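You operate a simulated robot arm through the tools that you are given. There is no shell and no other tool.

Carry out the task below with a simulated robot arm. There is one attempt and no reset: what you move stays moved.

JOB
Move the bent purple pipe from the lower cage to the wooden board.
Fine: draw the black slide bolt and drop the gate; stand the pipe up; then close the gate and push the bolt home. Set down upright: what you pick out. Where these are worked on the way, their far stop is far enough and under half their travel is too little: black slide bolt.

Only the result counts: the job must be done as asked and must still hold three seconds after the hand-in. Knocking over, shifting, dropping, spilling or breaking anything else fails it.

ROBOT AND FRAMES
A 6-joint arm with a fingered hand, fixed in place. Base frame: the origin is on the floor under the middle of its stand, x ahead of it, y to its left, z up. Readings come in mm, rad, newtons and seconds.
It reaches about 1346 mm from its shoulder. Its first joint turns from -2.601 to 2.601 rad. Payload 3.5 kg.
Tool frame: the origin (TCP) lies between the finger pads and is the grasp point; the fingertips stand 26 mm ahead of it; z points along the fingers, y is the line along which they close. The gripper opens to 132 mm; its body begins 73 mm behind the TCP. The gripper is a hand of 4 fingers: y runs from the thumb to the fingers, the wrist lies at [0, 0, -234] in the tool frame.
Orientation is told as [roll, pitch, yaw] about the base's x, y, z axes, in that order, counted from this pose: with the fingers straight down and closing along the base's y, the tool's x points along the base's -x, its y along +y and its z along -z.

CONTROLS
- The arm moves only by the tool arm_command. Its arguments are lists of equal length, an entry for each row: "xyz": the shift along the tool's x, y, z in mm, a list of three; "rotation": the turn, a rotation vector about the tool's x, y, z in rad, a list of three. In form: {"xyz": [[x, y, z], ...], "rotation": [[rx, ry, rz], ...]}. A call has 1 to 20 rows; each row is the pose to reach, as a shift and turn from the pose commanded when the call began, along the tool's axes at that moment. Rows are played at 5 a second. More than 50 mm and 0.15 rad between two rows, and nothing of the call is played. Where a pose cannot be reached the arm comes as near as it can. A force on the tool above 40 N (or 10 N above the force at the start of the call, whichever is more), or a blocked arm, ends the call early, and 0.2 s more pass. In this call time passes only in rows, and 0.2 s behind the last. It gives the time, the measured TCP pose, the force on the tool (base axes), the opening and the grip force at its end, in the units of the frame above (readings bear some noise), with the torque about the TCP (base axes, N m) and any sound that the robot's microphone picked up.
- Cameras (640 x 400 px; columns grow to the right, rows downward): "scene" is fixed at [400.2, 501.2, 1284.6]; the picture's right is [-0.64, -0.77, 0.00], its down [-0.48, 0.40, -0.78] and it looks along [0.60, -0.50, -0.63] (base axes); focal length 316 px, centre (320, 200). "wrist" rides on the gripper at [68, 2, -97] in the tool frame; the picture's right is [-0.03, 1.00, 0.00], its down [-0.82, -0.02, -0.58] and it looks along [-0.58, -0.01, 0.82] (tool axes); focal length 270 px, centre (320, 200). There is no depth. A picture from a camera that has moved, and an enlarged one, comes with that camera's place and axes in the base frame and with its lens.
- grab_frame(camera): a new picture of that camera. It takes no simulated time.
- lift_body(by): slides the trunk up (or, below 0, down) by that many mm; the arm rides with it, the base frame stays. It gives what a move gives, with no picture.
- finger_targets(finger1, finger2, finger3, thumb_bend): sets how far each is bent, from 0 (flat) to 100 (curled in); at 30 the hand is open as for a grip, at 70 the pads meet at the TCP. One left out holds its place. A second passes; each finger stops where it meets its share of the squeeze, and holds until it gets a number again. It is the only way to open and close the hand. It gives what a move gives, with no picture; readings hold the bend of each and the force on the fingers (four entries, about 0 where the hand has none), thumb and palm.
- close_up(camera, box): a new picture of the part [left, top, right, bottom] of that camera's present view, enlarged. It takes no simulated time.
- close_job(): hands the job in; it is judged then, once.

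Places have to be worked out from the pictures, the camera data and where the tool is seen. Open the gripper and draw the arm clear of the work before you hand the job in, unless the task says otherwise.

The tools are called after ">>>" as a command line: name --argument value ..., lists and objects as JSON in quotes. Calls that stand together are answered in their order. arm_command: Moves the arm, as the interface text tells. Its arguments: {"type":"object","properties":{"xyz":{"type":"array"},"rotation":{"type":"array"}},"required":["xyz","rotation"]} The other tools are called the same way: lift_body (by) moves the trunk up or down; finger_targets (finger1, finger2, finger3, thumb_bend) moves the fingers one by one; grab_frame (camera) takes a picture; close_up (camera, box) takes an enlarged picture of a part of a camera's view; close_job () hands the job in.

At the start:

```text
time: 0.0
ee_pos: [741.0, 164.3, 1016.6]
orientation: [0.001, 0.0, 0.0]
wrist_force: [1.1, 0.4, -0.1]
moment: [0.01, -0.03, 0.01]
grip_width: 131.9
grip_force: 0.1
shape: jaw
bend: [30.0, 30.0, 30.0, 30.0]
finger forces: [0.0, 0.0, 0.1, 0.1, 0.0, 0.1]
trunk travel left (down, up): [-915.0, 55.0]
```

scene: 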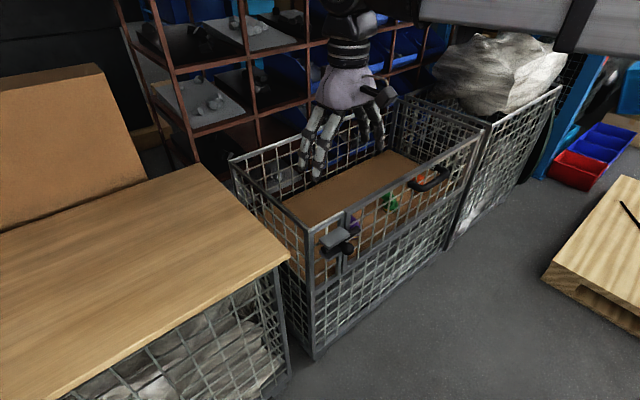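
wrist: 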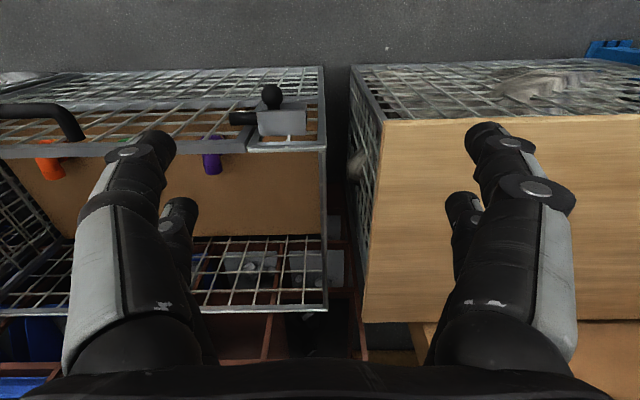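

I start with enlarged views of the cage front, the bolt and the pipes before moving anything.

>>> close_up --camera "scene" --box '[220, 90, 500, 360]'

>>> close_up --camera "scene" --box '[290, 160, 450, 260]'

>>> close_up --camera "wrist" --box '[0, 50, 400, 330]'

>>> close_up --camera "wrist" --box '[180, 60, 340, 180]'

```text
1.48 times, centred on (360, 225) of scene
camera zoom: at [400.2, 501.2, 1284.6], right [-0.64, -0.77, 0.0], down [-0.48, 0.4, -0.78], along [0.6, -0.5, -0.63], focal length 469 px, centre (261, 163)
```

zoom: 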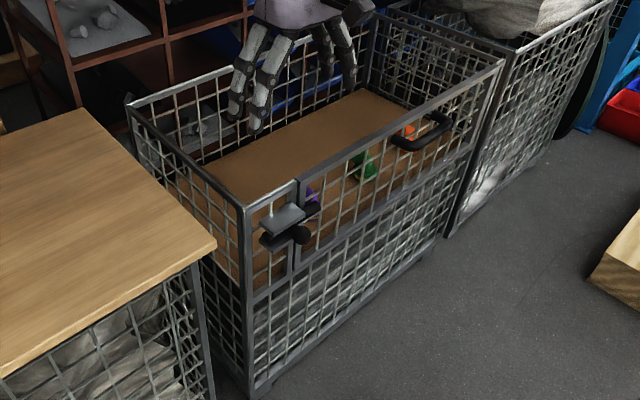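

```text
4.00 times, centred on (370, 210) of scene
camera zoom: at [400.2, 501.2, 1284.6], right [-0.64, -0.77, 0.0], down [-0.48, 0.4, -0.78], along [0.6, -0.5, -0.63], focal length 1265 px, centre (120, 160)
```

zoom: 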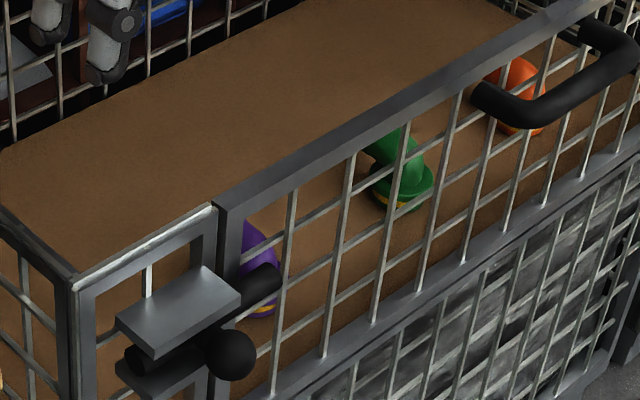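

```text
1.43 times, centred on (200, 190) of wrist
camera zoom: at [671.1, 166.0, 1113.6], right [0.03, 1.0, 0.0], down [0.82, -0.02, 0.58], along [0.58, -0.01, -0.82], focal length 386 px, centre (491, 214)
```

zoom: 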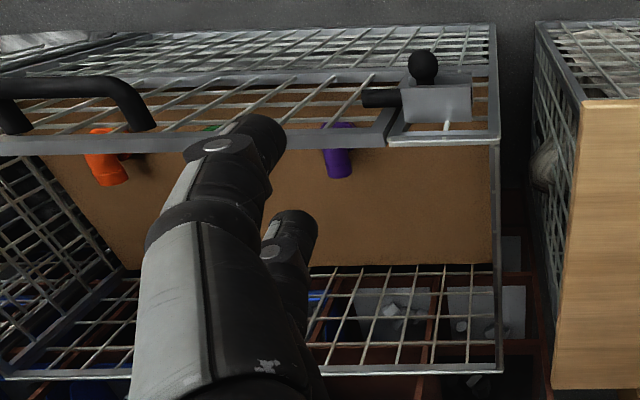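

```text
3.33 times, centred on (260, 120) of wrist
camera zoom: at [671.1, 166.0, 1113.6], right [0.03, 1.0, 0.0], down [0.82, -0.02, 0.58], along [0.58, -0.01, -0.82], focal length 901 px, centre (520, 467)
```

zoom: 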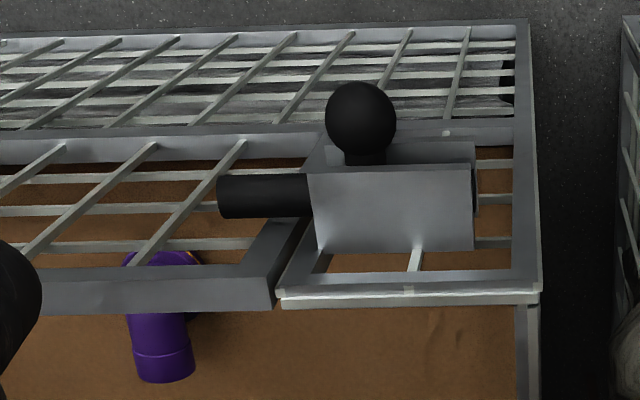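

The gate face looks toward the robot (−x). I put the bolt knob near (782, 90, 670) and the front-left top corner of the cage near (840, 172, 742). I'll move the hand back and to the right, staying high, so the wrist camera sees the bolt, gate and pipe without the fingers in the way.

>>> arm_command --xyz '[[30, -35, 0], [60, -70, 0], [90, -105, 0], [120, -120, 0]]' --rotation '[[0, 0, 0], [0, 0, 0], [0, 0, 0], [0, 0, 0]]'

>>> grab_frame --camera "wrist"

>>> grab_frame --camera "scene"

```text
time: 1.0
ee_pos: [618.5, 44.3, 1016.2]
orientation: [0.001, -0.001, 0.0]
wrist_force: [0.9, -0.3, 0.0]
moment: [0.02, -0.01, -0.02]
grip_width: 131.6
grip_force: 0.1
shape: jaw
bend: [30.0, 30.0, 30.0, 30.0]
finger forces: [0.1, 0.0, 0.0, 0.0, 0.0, 0.0]
trunk travel left (down, up): [-915.0, 55.0]
```

```text
taken
camera wrist: at [549.0, 46.1, 1113.8], right [0.02, 1.0, 0.0], down [0.82, -0.02, 0.58], along [0.58, -0.01, -0.82], focal length 270 px, centre (320, 200)
```

wrist: 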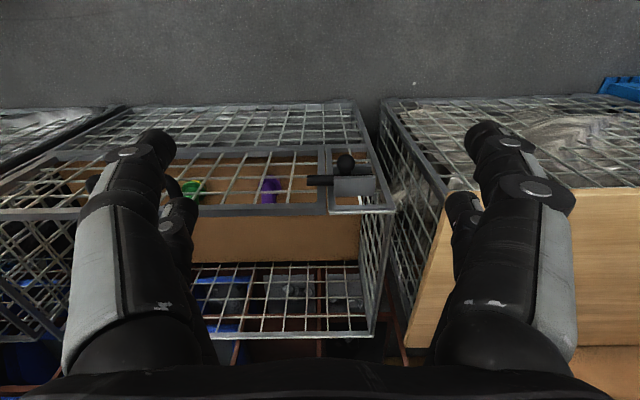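

```text
taken
```

scene: 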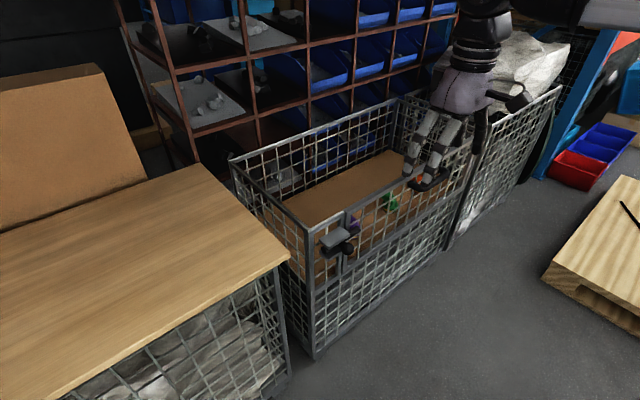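

The view is clear now. I'll enlarge the gate, bolt and pipe area.

>>> close_up --camera "wrist" --box '[200, 120, 400, 245]'

>>> close_up --camera "wrist" --box '[0, 90, 200, 215]'

>>> close_up --camera "scene" --box '[300, 190, 400, 260]'

>>> close_up --camera "scene" --box '[0, 50, 300, 400]'

```text
3.20 times, centred on (300, 182) of wrist
camera zoom: at [549.0, 46.1, 1113.8], right [0.02, 1.0, 0.0], down [0.82, -0.02, 0.58], along [0.58, -0.01, -0.82], focal length 865 px, centre (384, 256)
```

zoom: 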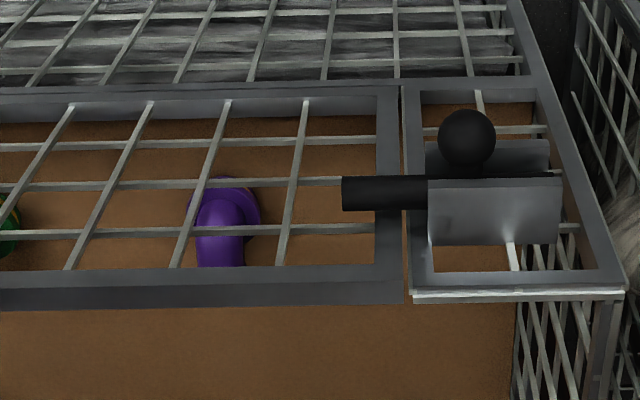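

```text
3.20 times, centred on (100, 152) of wrist
camera zoom: at [549.0, 46.1, 1113.8], right [0.02, 1.0, 0.0], down [0.82, -0.02, 0.58], along [0.58, -0.01, -0.82], focal length 865 px, centre (1024, 352)
```

zoom: 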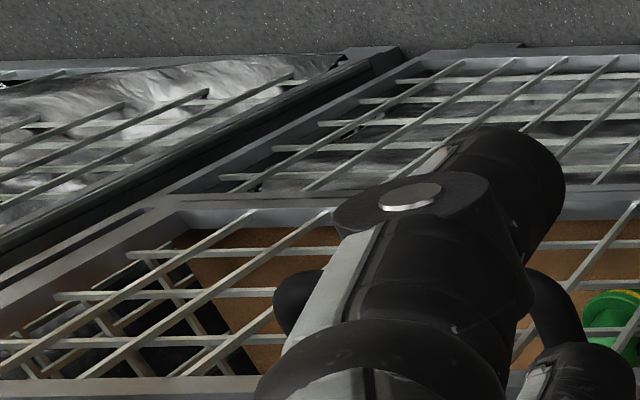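

```text
5.71 times, centred on (350, 225) of scene
camera zoom: at [400.2, 501.2, 1284.6], right [-0.64, -0.77, 0.0], down [-0.48, 0.4, -0.78], along [0.6, -0.5, -0.63], focal length 1808 px, centre (149, 57)
```

zoom: 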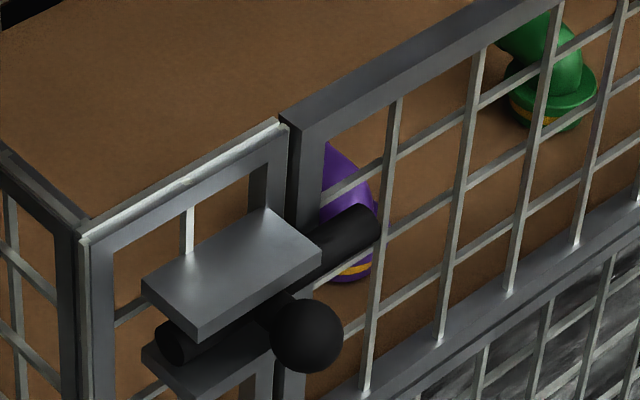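

```text
1.14 times, centred on (150, 225) of scene
camera zoom: at [400.2, 501.2, 1284.6], right [-0.64, -0.77, 0.0], down [-0.48, 0.4, -0.78], along [0.6, -0.5, -0.63], focal length 362 px, centre (514, 171)
```

zoom: 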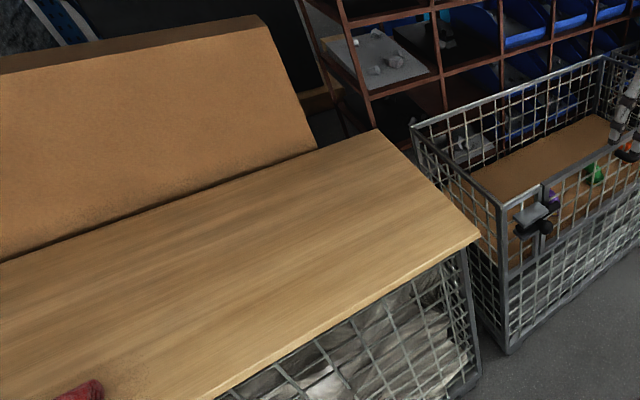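

The pipe stands on its banded foot behind the gate, near (895, −80, 525). The rod is the black bar at z≈670, reaching past the gate edge toward −y. Next I'll look at how the fingers sit on the hand and at the other objects.

>>> close_up --camera "scene" --box '[380, 0, 560, 200]'

>>> close_up --camera "scene" --box '[520, 100, 640, 330]'

>>> close_up --camera "wrist" --box '[380, 150, 640, 380]'

```text
2.00 times, centred on (470, 100) of scene
camera zoom: at [400.2, 501.2, 1284.6], right [-0.64, -0.77, 0.0], down [-0.48, 0.4, -0.78], along [0.6, -0.5, -0.63], focal length 633 px, centre (20, 400)
```

zoom: 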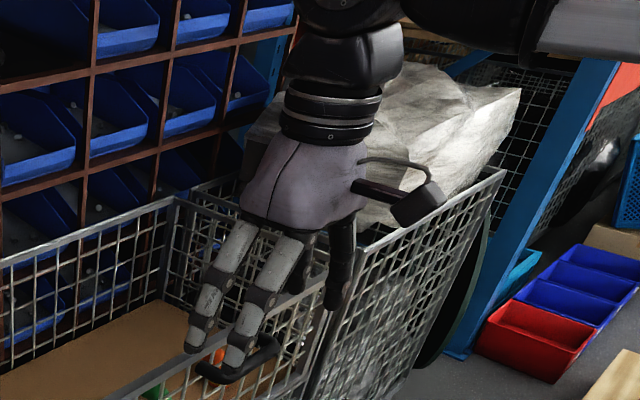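

```text
1.74 times, centred on (580, 215) of scene
camera zoom: at [400.2, 501.2, 1284.6], right [-0.64, -0.77, 0.0], down [-0.48, 0.4, -0.78], along [0.6, -0.5, -0.63], focal length 550 px, centre (-132, 174)
```

zoom: 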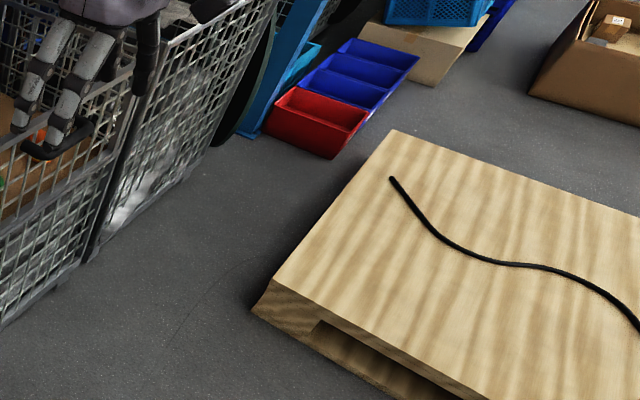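

```text
1.74 times, centred on (510, 265) of wrist
camera zoom: at [549.0, 46.1, 1113.8], right [0.02, 1.0, 0.0], down [0.82, -0.02, 0.58], along [0.58, -0.01, -0.82], focal length 470 px, centre (-10, 87)
```

zoom: 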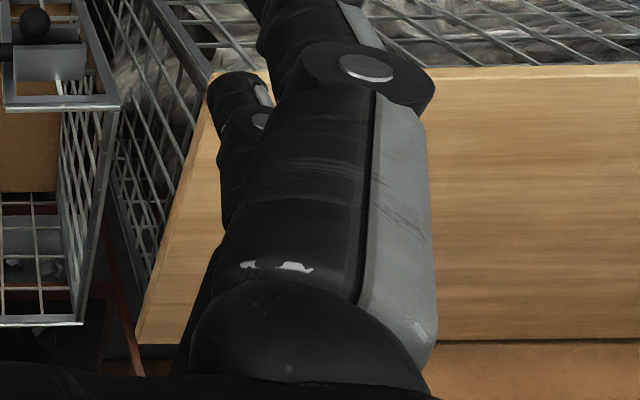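

The board is the wooden top of the left-hand crate, with its near-right corner about (802, 250, 738). I'll bend one finger at a time to see which is which, and check what stands on the board.

>>> finger_targets --finger1 55

>>> grab_frame --camera "wrist"

>>> close_up --camera "scene" --box '[0, 150, 10, 400]'

```text
time: 2.0
ee_pos: [619.6, 45.5, 1015.7]
orientation: [0.001, 0.001, 0.001]
wrist_force: [-0.8, 0.4, 0.3]
moment: [0.01, 0.01, -0.01]
grip_width: 91.4
grip_force: 0.0
shape: fingers
bend: [55.0, 30.0, 30.0, 30.0]
finger forces: [0.1, 0.0, 0.1, 0.0, 0.0, 0.0]
trunk travel left (down, up): [-915.0, 55.0]
```

```text
taken
camera wrist: at [549.9, 46.5, 1113.6], right [0.03, 1.0, 0.0], down [0.82, -0.02, 0.58], along [0.58, -0.01, -0.82], focal length 270 px, centre (320, 200)
```

wrist: 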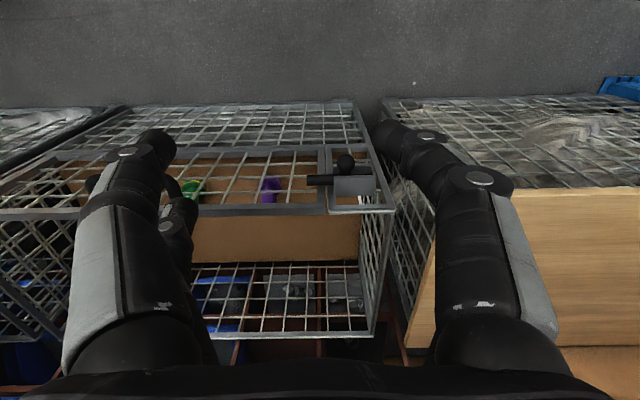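

```text
1.60 times, centred on (5, 275) of scene
camera zoom: at [400.2, 501.2, 1284.6], right [-0.64, -0.77, 0.0], down [-0.48, 0.4, -0.78], along [0.6, -0.5, -0.63], focal length 506 px, centre (824, 80)
```

zoom: 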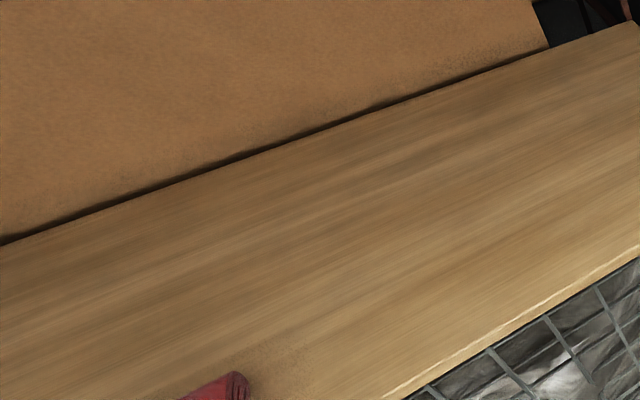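

Finger 1 is the near-side digit on +y. I'll test the others in the same way.

>>> finger_targets --finger1 30 --finger3 60

>>> grab_frame --camera "wrist"

>>> finger_targets --finger3 30 --thumb_bend 60

>>> grab_frame --camera "wrist"

>>> close_up --camera "scene" --box '[400, 50, 540, 200]'

```text
time: 3.0
ee_pos: [619.1, 43.9, 1015.7]
orientation: [0.0, 0.0, 0.0]
wrist_force: [0.4, 0.0, -0.6]
moment: [0.01, 0.01, -0.01]
grip_width: 132.7
grip_force: 0.1
shape: fingers
bend: [30.0, 30.0, 60.0, 30.0]
finger forces: [0.0, 0.1, 0.0, 0.0, 0.1, 0.0]
trunk travel left (down, up): [-915.0, 55.0]
```

```text
taken
camera wrist: at [550.0, 46.5, 1113.6], right [0.03, 1.0, 0.0], down [0.82, -0.02, 0.58], along [0.58, -0.01, -0.82], focal length 270 px, centre (320, 200)
```

wrist: 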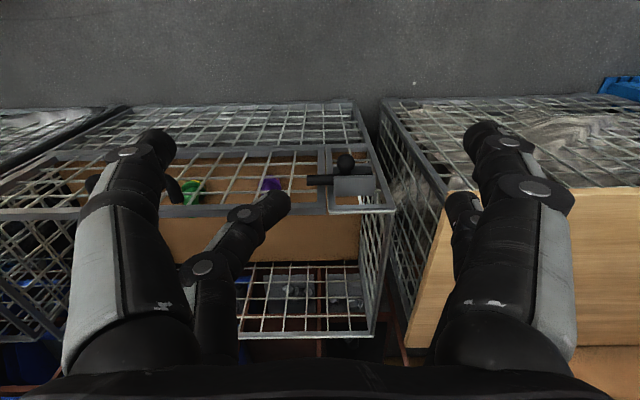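

```text
time: 4.0
ee_pos: [618.1, 45.6, 1015.6]
orientation: [0.001, 0.0, 0.0]
wrist_force: [-0.7, 0.0, 0.5]
moment: [0.01, 0.0, 0.0]
grip_width: 82.9
grip_force: 0.0
shape: fingers
bend: [30.0, 30.0, 30.0, 60.0]
finger forces: [0.1, 0.0, 0.1, 0.1, 0.1, 0.0]
trunk travel left (down, up): [-915.0, 55.0]
```

```text
taken
camera wrist: at [550.0, 46.5, 1113.6], right [0.03, 1.0, 0.0], down [0.82, -0.02, 0.58], along [0.58, -0.01, -0.82], focal length 270 px, centre (320, 200)
```

wrist: 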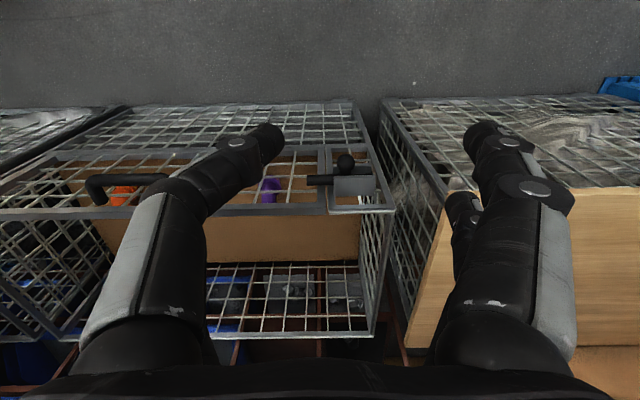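

```text
2.67 times, centred on (470, 125) of scene
camera zoom: at [400.2, 501.2, 1284.6], right [-0.64, -0.77, 0.0], down [-0.48, 0.4, -0.78], along [0.6, -0.5, -0.63], focal length 844 px, centre (-80, 400)
```

zoom: 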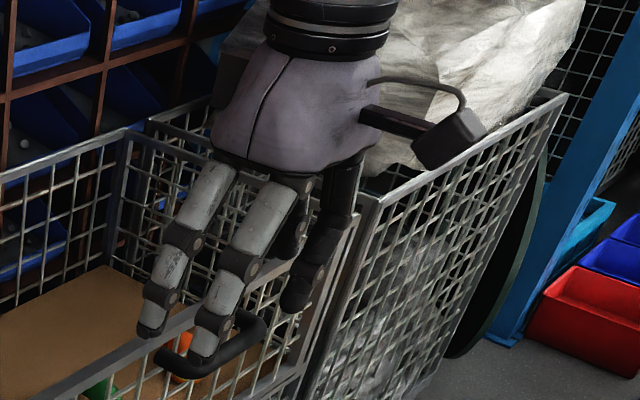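

The hand has two opposed pairs: finger 1 against the thumb on the robot side, and finger 2 against finger 3 on the far side. I'll set a medium opening and place the hand above the bolt knob, with the far pair in line with the knob at x≈779.

>>> finger_targets --finger1 47 --finger2 47 --finger3 47 --thumb_bend 47

>>> arm_command --xyz '[[-45, 14, 0], [-90, 28, 0], [-135, 43, 0]]' --rotation '[[0, 0, 0], [0, 0, 0], [0, 0, 0]]'

>>> lift_body --by -200

>>> grab_frame --camera "wrist"

>>> grab_frame --camera "scene"

```text
time: 5.0
ee_pos: [619.5, 45.6, 1016.7]
orientation: [-0.001, 0.001, 0.0]
wrist_force: [-0.6, -1.0, 0.5]
moment: [-0.02, 0.03, 0.02]
grip_width: 76.4
grip_force: 0.0
shape: fingers
bend: [47.0, 47.0, 47.0, 47.0]
finger forces: [0.0, 0.1, 0.1, 0.0, 0.0, 0.0]
trunk travel left (down, up): [-915.0, 55.0]
```

```text
time: 5.8
ee_pos: [755.0, 88.8, 1015.6]
orientation: [-0.001, 0.0, 0.0]
wrist_force: [-0.2, -1.4, 0.4]
moment: [0.01, -0.02, 0.03]
grip_width: 76.3
grip_force: 0.1
shape: fingers
bend: [47.0, 47.0, 47.0, 47.0]
finger forces: [0.0, 0.0, 0.1, 0.0, 0.0, 0.0]
trunk travel left (down, up): [-915.0, 55.0]
```

```text
time: 8.0
ee_pos: [752.5, 88.8, 815.8]
orientation: [0.0, 0.0, 0.001]
wrist_force: [-0.1, 0.5, -0.3]
moment: [-0.01, -0.04, 0.02]
grip_width: 76.2
grip_force: 0.1
shape: fingers
bend: [47.0, 47.0, 47.0, 47.0]
finger forces: [0.0, 0.0, 0.1, 0.0, 0.1, 0.1]
trunk travel left (down, up): [-715.0, 255.0]
```

```text
taken
camera wrist: at [684.9, 91.0, 913.7], right [0.03, 1.0, 0.0], down [0.82, -0.02, 0.58], along [0.58, -0.01, -0.82], focal length 270 px, centre (320, 200)
```

wrist: 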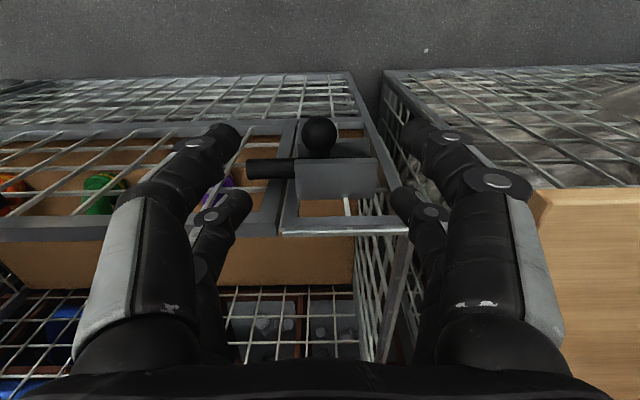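

```text
taken
```

scene: 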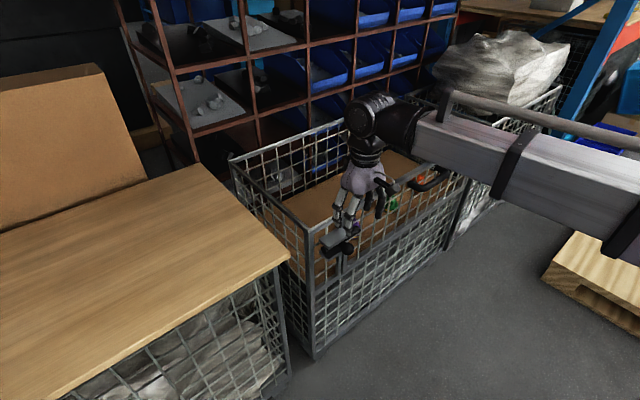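

The knob reads (783, 87, 665), about 34 mm across, and the hand is centred over it in y. I'll shift 6 mm forward and come down until the far finger pair straddles the knob.

>>> arm_command --xyz '[[-7, -1, 0]]' --rotation '[[0, 0, 0]]'

>>> lift_body --by -95

>>> grab_frame --camera "wrist"

>>> close_up --camera "scene" --box '[280, 120, 460, 290]'

```text
time: 8.4
ee_pos: [760.4, 88.4, 816.3]
orientation: [0.001, 0.0, 0.001]
wrist_force: [0.5, -0.3, 0.2]
moment: [0.01, 0.01, -0.04]
grip_width: 76.4
grip_force: 0.0
shape: fingers
bend: [47.0, 47.0, 47.0, 47.0]
finger forces: [0.1, 0.0, 0.0, 0.0, 0.0, 0.1]
trunk travel left (down, up): [-715.0, 255.0]
```

```text
time: 9.7
ee_pos: [760.4, 87.9, 721.5]
orientation: [-0.001, -0.002, 0.0]
wrist_force: [0.1, 0.0, -0.1]
moment: [0.0, 0.02, -0.01]
grip_width: 76.2
grip_force: 0.1
shape: fingers
bend: [47.0, 47.0, 47.0, 47.0]
finger forces: [0.0, 0.0, 0.0, 0.0, 0.1, 0.0]
trunk travel left (down, up): [-620.0, 350.0]
```

```text
taken
camera wrist: at [691.3, 89.7, 818.7], right [0.03, 1.0, 0.0], down [0.82, -0.02, 0.58], along [0.58, -0.01, -0.82], focal length 270 px, centre (320, 200)
```

wrist: 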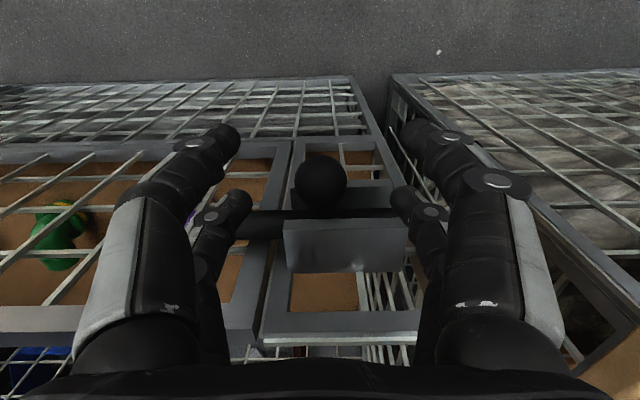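

```text
2.35 times, centred on (370, 205) of scene
camera zoom: at [400.2, 501.2, 1284.6], right [-0.64, -0.77, 0.0], down [-0.48, 0.4, -0.78], along [0.6, -0.5, -0.63], focal length 744 px, centre (202, 188)
```

zoom: 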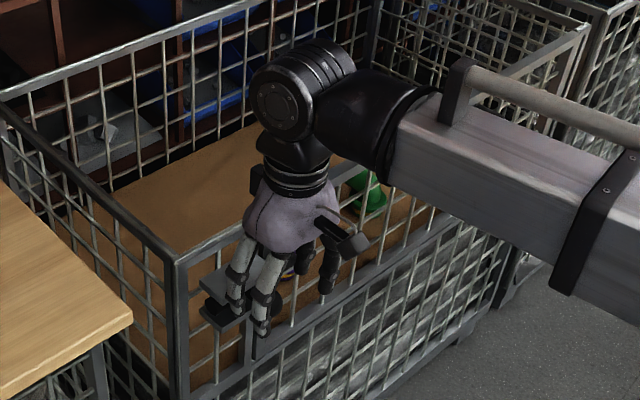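

The knob sits centred between the fingers, with about 6 mm from the fingers to the bracket's front edge. I'll lower another 42 mm and then look again.

>>> lift_body --by -42

>>> grab_frame --camera "wrist"

>>> close_up --camera "scene" --box '[290, 170, 420, 280]'

```text
time: 10.5
ee_pos: [760.8, 88.3, 678.7]
orientation: [0.0, 0.001, 0.0]
wrist_force: [-0.2, -0.3, 0.2]
moment: [-0.02, 0.04, -0.03]
grip_width: 76.4
grip_force: 0.1
shape: fingers
bend: [47.0, 47.0, 47.0, 47.0]
finger forces: [0.0, 0.1, 0.0, 0.0, 0.0, 0.1]
trunk travel left (down, up): [-578.0, 392.0]
```

```text
taken
camera wrist: at [691.3, 89.7, 776.6], right [0.03, 1.0, 0.0], down [0.82, -0.02, 0.58], along [0.58, -0.01, -0.82], focal length 270 px, centre (320, 200)
```

wrist: 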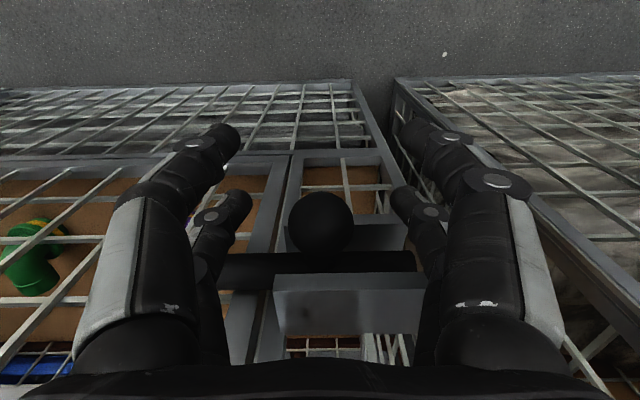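

```text
3.64 times, centred on (355, 225) of scene
camera zoom: at [400.2, 501.2, 1284.6], right [-0.64, -0.77, 0.0], down [-0.48, 0.4, -0.78], along [0.6, -0.5, -0.63], focal length 1150 px, centre (193, 109)
```

zoom: 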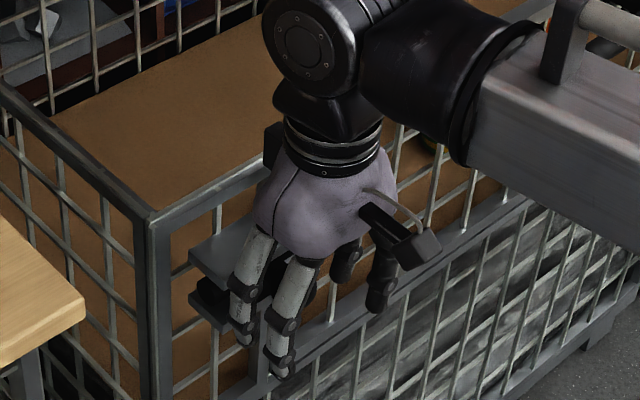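

The knob is between finger 2 and finger 3. I'll close those two until they nearly touch it, then slide toward +y in small steps to draw the bolt.

>>> finger_targets --finger2 59 --finger3 59

>>> grab_frame --camera "wrist"

```text
time: 11.5
ee_pos: [760.0, 88.2, 678.3]
orientation: [0.001, 0.0, -0.001]
wrist_force: [0.6, -0.3, -0.7]
moment: [0.03, 0.02, 0.01]
grip_width: 76.3
grip_force: 0.1
shape: fingers
bend: [47.0, 59.0, 59.0, 47.0]
finger forces: [0.1, 0.0, 0.1, 0.0, 0.1, 0.0]
trunk travel left (down, up): [-578.0, 392.0]
```

```text
taken
camera wrist: at [691.3, 89.7, 776.6], right [0.03, 1.0, 0.0], down [0.82, -0.02, 0.58], along [0.58, -0.01, -0.82], focal length 270 px, centre (320, 200)
```

wrist: 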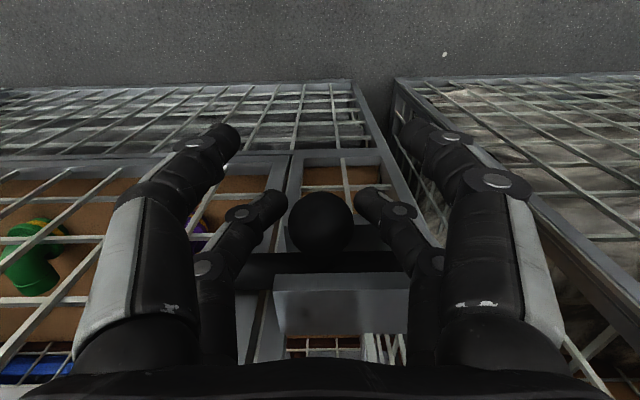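

The fingers flank the knob with small gaps. I'll slide +y now; the call ends by itself if the bolt reaches its stop.

>>> arm_command --xyz '[[0, 6, 0], [0, 12, 0], [0, 18, 0], [0, 24, 0], [0, 30, 0], [0, 36, 0], [0, 42, 0], [0, 48, 0], [0, 54, 0], [0, 60, 0]]' --rotation '[[0, 0, 0], [0, 0, 0], [0, 0, 0], [0, 0, 0], [0, 0, 0], [0, 0, 0], [0, 0, 0], [0, 0, 0], [0, 0, 0], [0, 0, 0]]'

>>> grab_frame --camera "wrist"

>>> grab_frame --camera "scene"

```text
time: 13.7
ee_pos: [760.4, 147.6, 679.2]
orientation: [-0.001, 0.0, 0.0]
wrist_force: [0.3, -3.0, -0.7]
moment: [-0.04, -0.02, -0.01]
grip_width: 76.2
grip_force: 1.1
shape: fingers
bend: [47.0, 59.0, 57.0, 47.0]
finger forces: [0.1, 0.0, 1.8, 0.0, 0.0, 0.1]
trunk travel left (down, up): [-578.0, 392.0]
```

```text
taken
camera wrist: at [691.4, 148.9, 776.6], right [0.03, 1.0, 0.0], down [0.82, -0.02, 0.58], along [0.58, -0.02, -0.82], focal length 270 px, centre (320, 200)
```

wrist: 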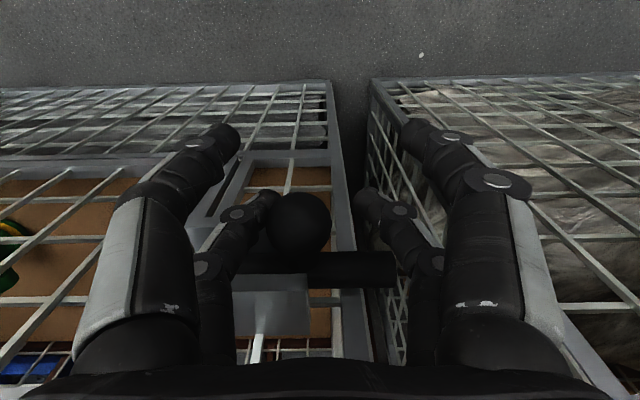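

```text
taken
```

scene: 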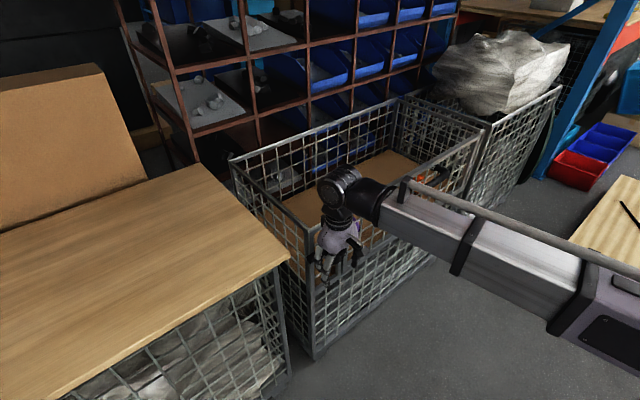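

The knob has moved about 49 mm, to y≈137, against only 3 N of push. I'll keep going until it stops.

>>> arm_command --xyz '[[0, 4, 0], [0, 8, 0], [0, 12, 0], [0, 16, 0], [0, 20, 0], [0, 24, 0]]' --rotation '[[0, 0, 0], [0, 0, 0], [0, 0, 0], [0, 0, 0], [0, 0, 0], [0, 0, 0]]'

>>> grab_frame --camera "wrist"

```text
time: 15.1
ee_pos: [759.6, 170.1, 680.4]
orientation: [-0.002, 0.0, 0.001]
wrist_force: [-0.4, -14.7, -0.9]
moment: [-0.13, 0.06, -0.29]
grip_width: 76.6
grip_force: 7.8
shape: fingers
bend: [47.0, 59.0, 45.0, 47.0]
finger forces: [0.0, 0.1, 15.9, 0.1, 0.1, 0.1]
trunk travel left (down, up): [-578.0, 392.0]
```

```text
taken
camera wrist: at [691.2, 172.6, 776.7], right [0.03, 1.0, 0.0], down [0.82, -0.02, 0.58], along [0.58, -0.02, -0.82], focal length 270 px, centre (320, 200)
```

wrist: 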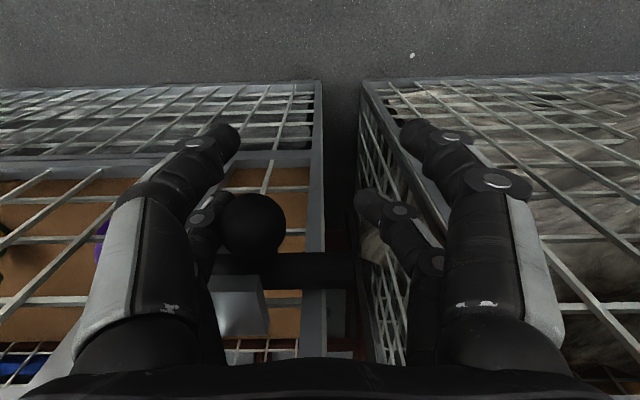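

The bolt is at its far stop: the knob holds at y≈136 and finger 3 is being pushed back at 16 N. I'll back off 22 mm to unload it, open the two fingers and rise straight up.

>>> arm_command --xyz '[[0, -8, 0], [0, -16, 0], [0, -24, 0]]' --rotation '[[0, 0, 0], [0, 0, 0], [0, 0, 0]]'

>>> finger_targets --finger2 47 --finger3 47

>>> lift_body --by 140

>>> grab_frame --camera "wrist"

>>> grab_frame --camera "scene"

```text
time: 15.9
ee_pos: [760.5, 147.8, 679.1]
orientation: [0.001, -0.001, 0.003]
wrist_force: [-0.2, -1.9, -0.7]
moment: [0.03, 0.03, -0.02]
grip_width: 76.2
grip_force: 1.1
shape: fingers
bend: [47.0, 59.0, 57.0, 47.0]
finger forces: [0.1, 0.0, 1.9, 0.1, 0.1, 0.0]
trunk travel left (down, up): [-578.0, 392.0]
```

```text
time: 16.9
ee_pos: [760.1, 146.7, 679.4]
orientation: [0.0, 0.0, 0.001]
wrist_force: [-0.2, 0.1, 0.5]
moment: [0.0, -0.02, 0.0]
grip_width: 76.4
grip_force: 0.0
shape: fingers
bend: [47.0, 47.0, 47.0, 47.0]
finger forces: [0.0, 0.0, 0.1, 0.1, 0.0, 0.1]
trunk travel left (down, up): [-578.0, 392.0]
```

```text
time: 18.6
ee_pos: [757.9, 146.3, 819.3]
orientation: [-0.002, 0.0, 0.002]
wrist_force: [-0.3, -0.8, 0.7]
moment: [-0.04, 0.0, 0.02]
grip_width: 76.3
grip_force: 0.1
shape: fingers
bend: [47.0, 47.0, 47.0, 47.0]
finger forces: [0.0, 0.0, 0.0, 0.1, 0.0, 0.0]
trunk travel left (down, up): [-718.0, 252.0]
```

```text
taken
camera wrist: at [691.1, 148.7, 916.5], right [0.03, 1.0, 0.0], down [0.82, -0.02, 0.58], along [0.58, -0.01, -0.82], focal length 270 px, centre (320, 200)
```

wrist: 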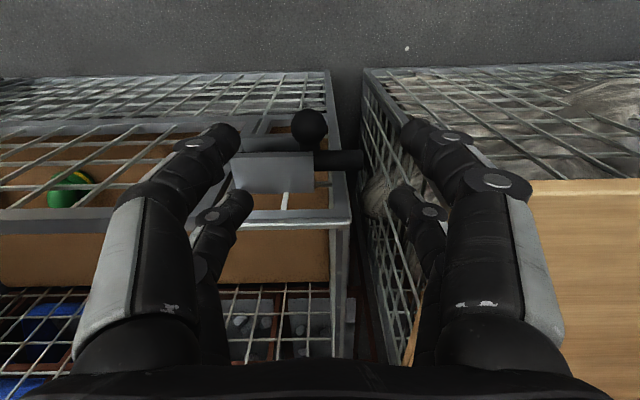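

```text
taken
```

scene: 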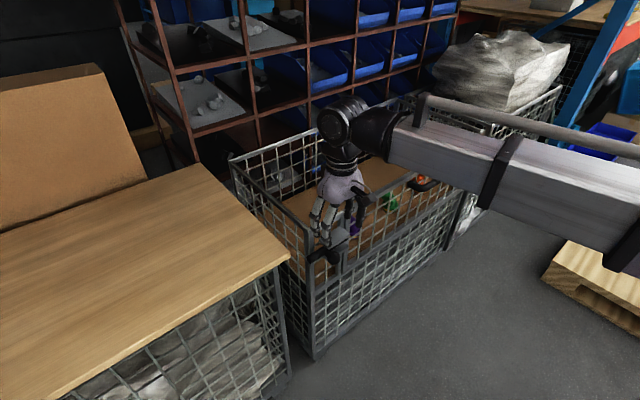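

The bolt is fully drawn and the gate stays shut by itself. I'll move the hand over the inside of the cage behind the gate's top rail, to push the gate outward from inside. First I stay high above the rim to look at the pipes and the rail.

>>> arm_command --xyz '[[0, 0, -30], [0, -45, -40], [-20, -90, -40], [-40, -130, -40], [-65, -166, -40]]' --rotation '[[0, 0, 0], [0, 0, 0], [0, 0, 0], [0, 0, 0], [0, 0, 0]]'

>>> grab_frame --camera "wrist"

>>> close_up --camera "scene" --box '[280, 120, 500, 300]'

```text
time: 19.8
ee_pos: [826.8, -21.5, 819.0]
orientation: [0.001, 0.0, 0.0]
wrist_force: [0.1, -0.5, -0.6]
moment: [-0.01, -0.03, -0.01]
grip_width: 76.3
grip_force: 0.0
shape: fingers
bend: [47.0, 47.0, 47.0, 47.0]
finger forces: [0.1, 0.1, 0.1, 0.0, 0.0, 0.1]
out of reach, approached as far as the arm can: row 1, 2, 3, 4, 5
trunk travel left (down, up): [-718.0, 252.0]
```

```text
taken
camera wrist: at [757.0, -20.2, 916.6], right [0.03, 1.0, 0.0], down [0.82, -0.02, 0.58], along [0.58, -0.01, -0.82], focal length 270 px, centre (320, 200)
```

wrist: 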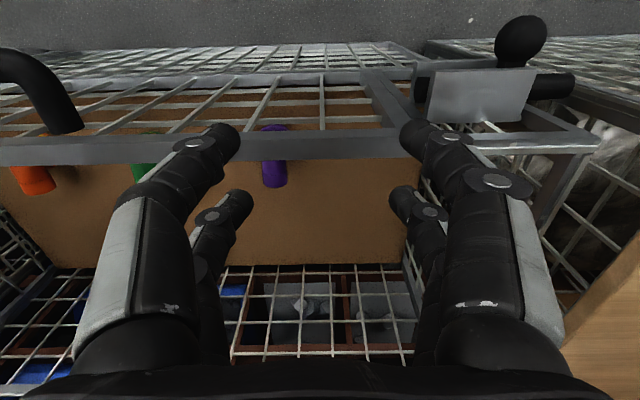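

```text
2.22 times, centred on (390, 210) of scene
camera zoom: at [400.2, 501.2, 1284.6], right [-0.64, -0.77, 0.0], down [-0.48, 0.4, -0.78], along [0.6, -0.5, -0.63], focal length 703 px, centre (164, 178)
```

zoom: 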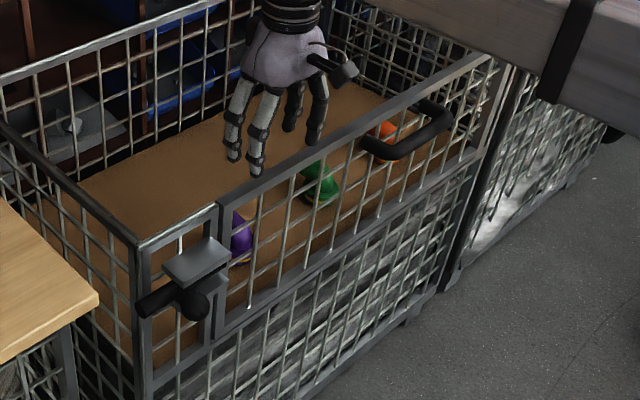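

The arm kept z at 819, so for height I'll use the trunk. The cage floor works out at z≈467, level with the gate's lower edge. I'll enlarge the pipe from here to see its real shape and pose.

>>> close_up --camera "wrist" --box '[200, 100, 360, 200]'

>>> close_up --camera "wrist" --box '[0, 40, 200, 220]'

>>> close_up --camera "scene" --box '[340, 170, 440, 240]'

```text
4.00 times, centred on (280, 150) of wrist
camera zoom: at [757.0, -20.2, 916.6], right [0.03, 1.0, 0.0], down [0.82, -0.02, 0.58], along [0.58, -0.01, -0.82], focal length 1081 px, centre (480, 400)
```

zoom: 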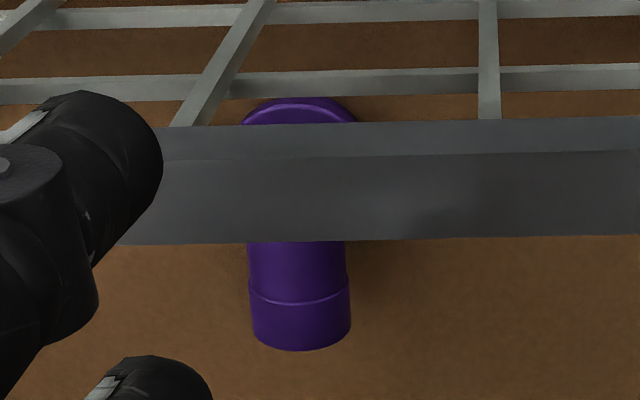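

```text
2.22 times, centred on (100, 130) of wrist
camera zoom: at [757.0, -20.2, 916.6], right [0.03, 1.0, 0.0], down [0.82, -0.02, 0.58], along [0.58, -0.01, -0.82], focal length 601 px, centre (809, 356)
```

zoom: 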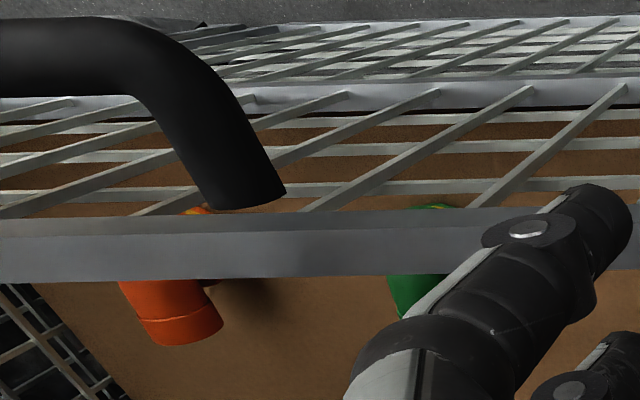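

```text
5.71 times, centred on (390, 205) of scene
camera zoom: at [400.2, 501.2, 1284.6], right [-0.64, -0.77, 0.0], down [-0.48, 0.4, -0.78], along [0.6, -0.5, -0.63], focal length 1808 px, centre (-80, 171)
```

zoom: 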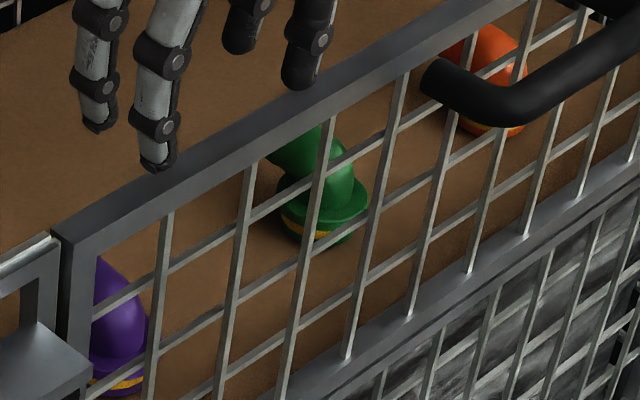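

The pipes are elbows standing on a banded foot with the outlet pointing +x, so the purple one is already foot-down. The gate's top rail spans about x 828–845 and z 726–742. I'll go behind it with all four fingers inside the cage and above the pipes, then lower the tips about 30 mm below the rail top.

>>> arm_command --xyz '[[-25, -15, 0], [-50, -30, 0], [-68, -40, 0]]' --rotation '[[0, 0, 0], [0, 0, 0], [0, 0, 0]]'

>>> grab_frame --camera "wrist"

```text
time: 20.6
ee_pos: [892.5, -60.4, 819.1]
orientation: [0.001, 0.0, 0.0]
wrist_force: [-0.4, -0.2, 0.2]
moment: [0.01, 0.0, -0.01]
grip_width: 76.2
grip_force: 0.1
shape: fingers
bend: [47.0, 47.0, 47.0, 47.0]
finger forces: [0.0, 0.0, 0.0, 0.1, 0.0, 0.2]
trunk travel left (down, up): [-718.0, 252.0]
```

```text
taken
camera wrist: at [823.8, -58.9, 916.6], right [0.02, 1.0, 0.0], down [0.82, -0.02, 0.58], along [0.58, -0.01, -0.82], focal length 270 px, centre (320, 200)
```

wrist: 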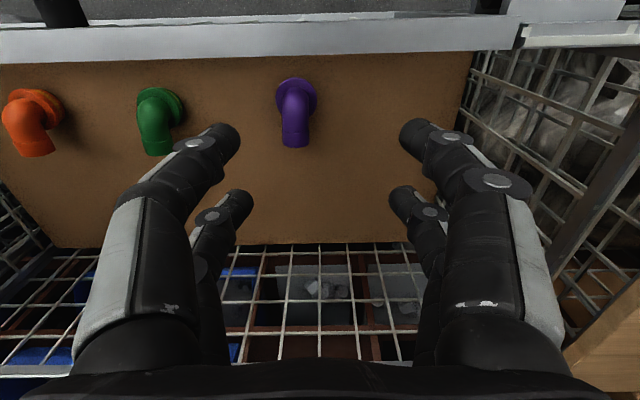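

From here the pipes are in plain view. I'll take close-ups for measuring before lowering.

>>> close_up --camera "wrist" --box '[240, 60, 350, 160]'

>>> close_up --camera "wrist" --box '[0, 60, 200, 180]'

```text
4.00 times, centred on (295, 110) of wrist
camera zoom: at [823.8, -58.9, 916.6], right [0.02, 1.0, 0.0], down [0.82, -0.02, 0.58], along [0.58, -0.01, -0.82], focal length 1081 px, centre (420, 560)
```

zoom: 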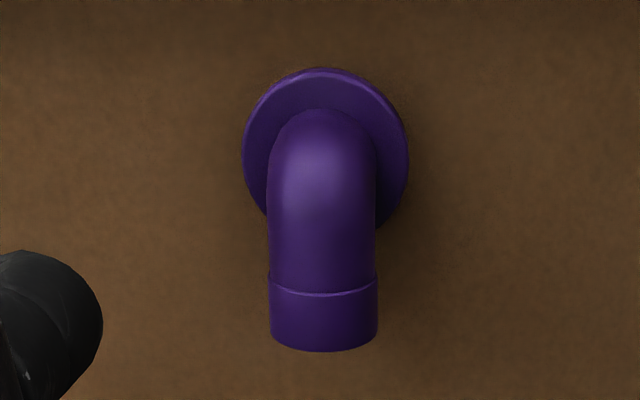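

```text
3.20 times, centred on (100, 120) of wrist
camera zoom: at [823.8, -58.9, 916.6], right [0.02, 1.0, 0.0], down [0.82, -0.02, 0.58], along [0.58, -0.01, -0.82], focal length 865 px, centre (1024, 456)
```

zoom: 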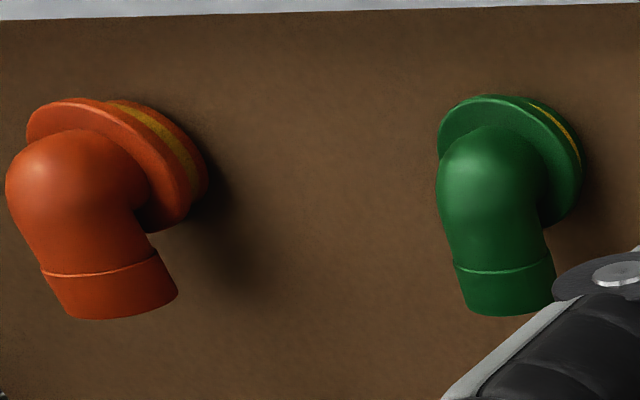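

The purple pipe's upright axis is about (932, −98). Its foot is on the floor at z≈470, the tube top is near z≈556, and the outlet points +x to x≈982. I'll lower the hand behind the gate rail now.

>>> lift_body --by -80

>>> grab_frame --camera "wrist"

>>> close_up --camera "scene" --box '[290, 130, 470, 270]'

```text
time: 21.8
ee_pos: [892.1, -60.1, 739.3]
orientation: [0.001, 0.001, -0.001]
wrist_force: [-0.6, 0.6, -0.3]
moment: [-0.01, 0.03, 0.01]
grip_width: 76.5
grip_force: 0.2
shape: fingers
bend: [47.0, 47.0, 47.0, 47.0]
finger forces: [0.1, 0.0, 0.1, 0.0, 0.1, 0.0]
trunk travel left (down, up): [-638.0, 332.0]
```

```text
taken
camera wrist: at [823.3, -58.6, 836.7], right [0.03, 1.0, 0.0], down [0.82, -0.02, 0.58], along [0.58, -0.01, -0.82], focal length 270 px, centre (320, 200)
```

wrist: 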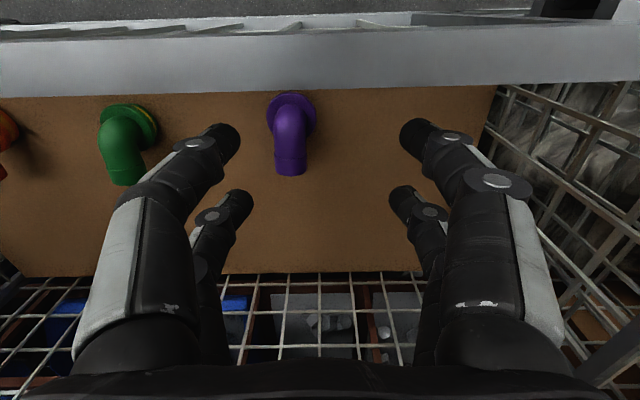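

```text
2.86 times, centred on (380, 200) of scene
camera zoom: at [400.2, 501.2, 1284.6], right [-0.64, -0.77, 0.0], down [-0.48, 0.4, -0.78], along [0.6, -0.5, -0.63], focal length 904 px, centre (149, 200)
```

zoom: 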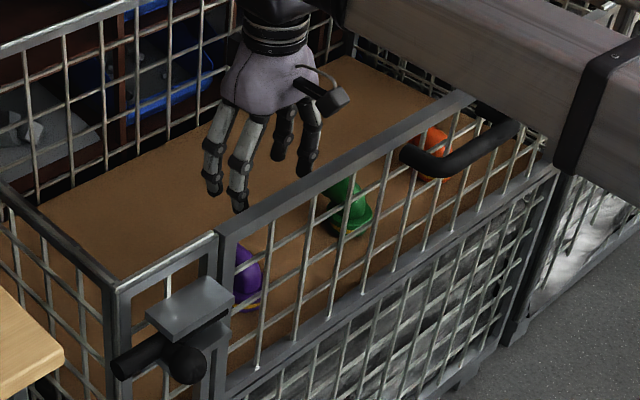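

The near finger pair is just inside the rail. I'll push outward (−x) gradually so the gate swings out.

>>> arm_command --xyz '[[10, 0, 0], [20, 0, 0], [30, 0, 0], [40, 0, 0], [50, 0, 0], [60, 0, 0], [70, 0, 0], [80, 0, 0]]' --rotation '[[0, 0, 0], [0, 0, 0], [0, 0, 0], [0, 0, 0], [0, 0, 0], [0, 0, 0], [0, 0, 0], [0, 0, 0]]'

>>> grab_frame --camera "wrist"

>>> grab_frame --camera "scene"

```text
time: 23.6
ee_pos: [811.8, -59.6, 738.5]
orientation: [0.0, 0.002, 0.001]
wrist_force: [6.4, 1.4, -0.8]
moment: [-0.01, -0.2, -0.19]
grip_width: 76.4
grip_force: 2.5
shape: fingers
bend: [47.0, 47.0, 47.0, 47.0]
finger forces: [4.6, 0.0, 0.1, 0.0, 1.0, 0.0]
trunk travel left (down, up): [-638.0, 332.0]
```

```text
taken
camera wrist: at [743.3, -59.1, 836.4], right [0.03, 1.0, 0.0], down [0.82, -0.02, 0.58], along [0.58, -0.01, -0.82], focal length 270 px, centre (320, 200)
```

wrist: 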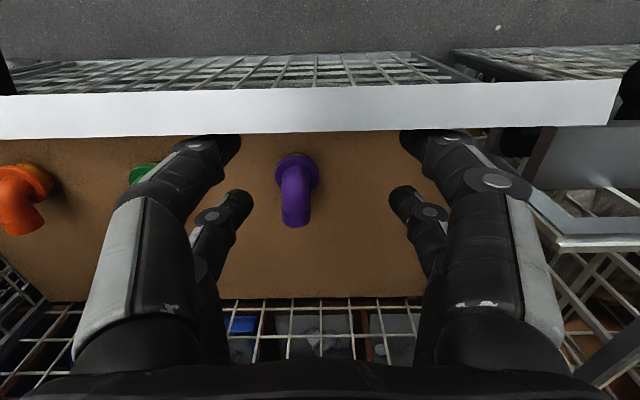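

```text
taken
```

scene: 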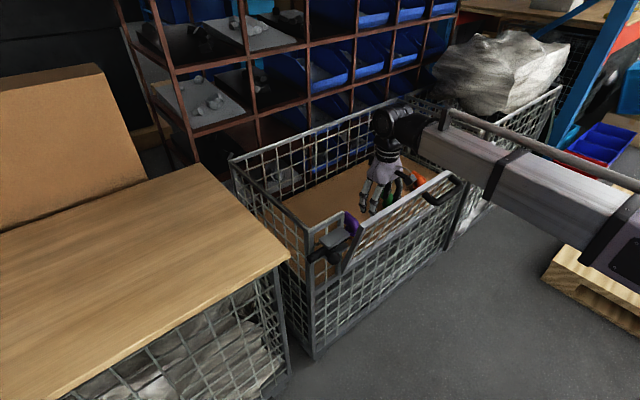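

The gate follows the fingers, about 14° out with 6 N of resistance. I'll keep pushing along its arc, going lower as the rail drops.

>>> arm_command --xyz '[[14, 0, 8], [28, 0, 16], [39, 0, 20], [50, 0, 25], [61, 0, 30], [72, 0, 36], [82, 0, 42], [92, 0, 49], [102, 0, 56], [111, 0, 64]]' --rotation '[[0, 0, 0], [0, 0, 0], [0, 0, 0], [0, 0, 0], [0, 0, 0], [0, 0, 0], [0, 0, 0], [0, 0, 0], [0, 0, 0], [0, 0, 0]]'

>>> grab_frame --camera "wrist"

>>> grab_frame --camera "scene"

```text
time: 25.8
ee_pos: [700.6, -60.0, 739.4]
orientation: [-0.001, -0.001, 0.001]
wrist_force: [0.3, 0.2, 0.4]
moment: [-0.02, 0.0, 0.02]
grip_width: 75.8
grip_force: 0.1
shape: fingers
bend: [47.0, 47.0, 47.0, 47.0]
finger forces: [0.0, 0.0, 0.0, 0.1, 0.0, 0.1]
out of reach, approached as far as the arm can: row 1, 2, 3, 4, 5, 6, 7, 8, 9, 10
trunk travel left (down, up): [-638.0, 332.0]
```

```text
taken
camera wrist: at [632.3, -58.6, 836.7], right [0.03, 1.0, 0.0], down [0.82, -0.02, 0.58], along [0.58, -0.01, -0.82], focal length 270 px, centre (320, 200)
```

wrist: 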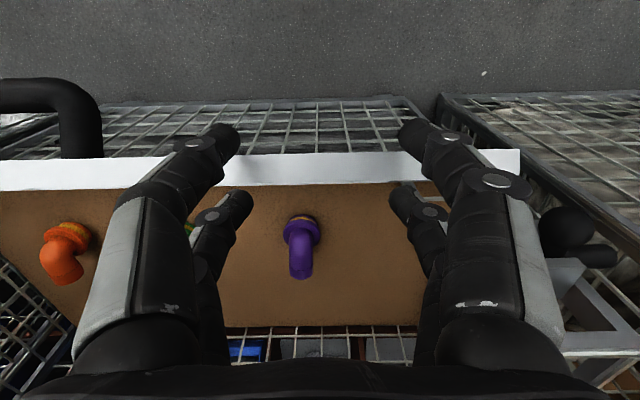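

```text
taken
```

scene: 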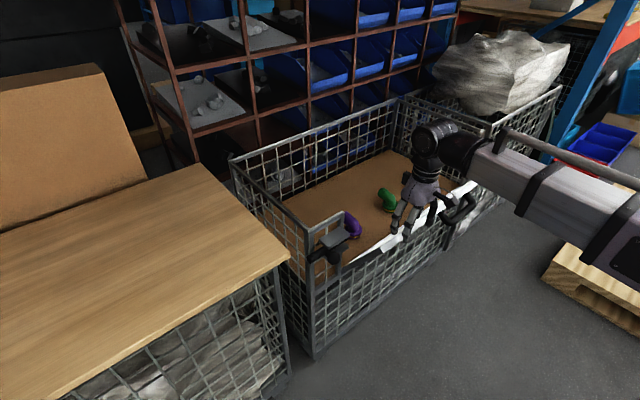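

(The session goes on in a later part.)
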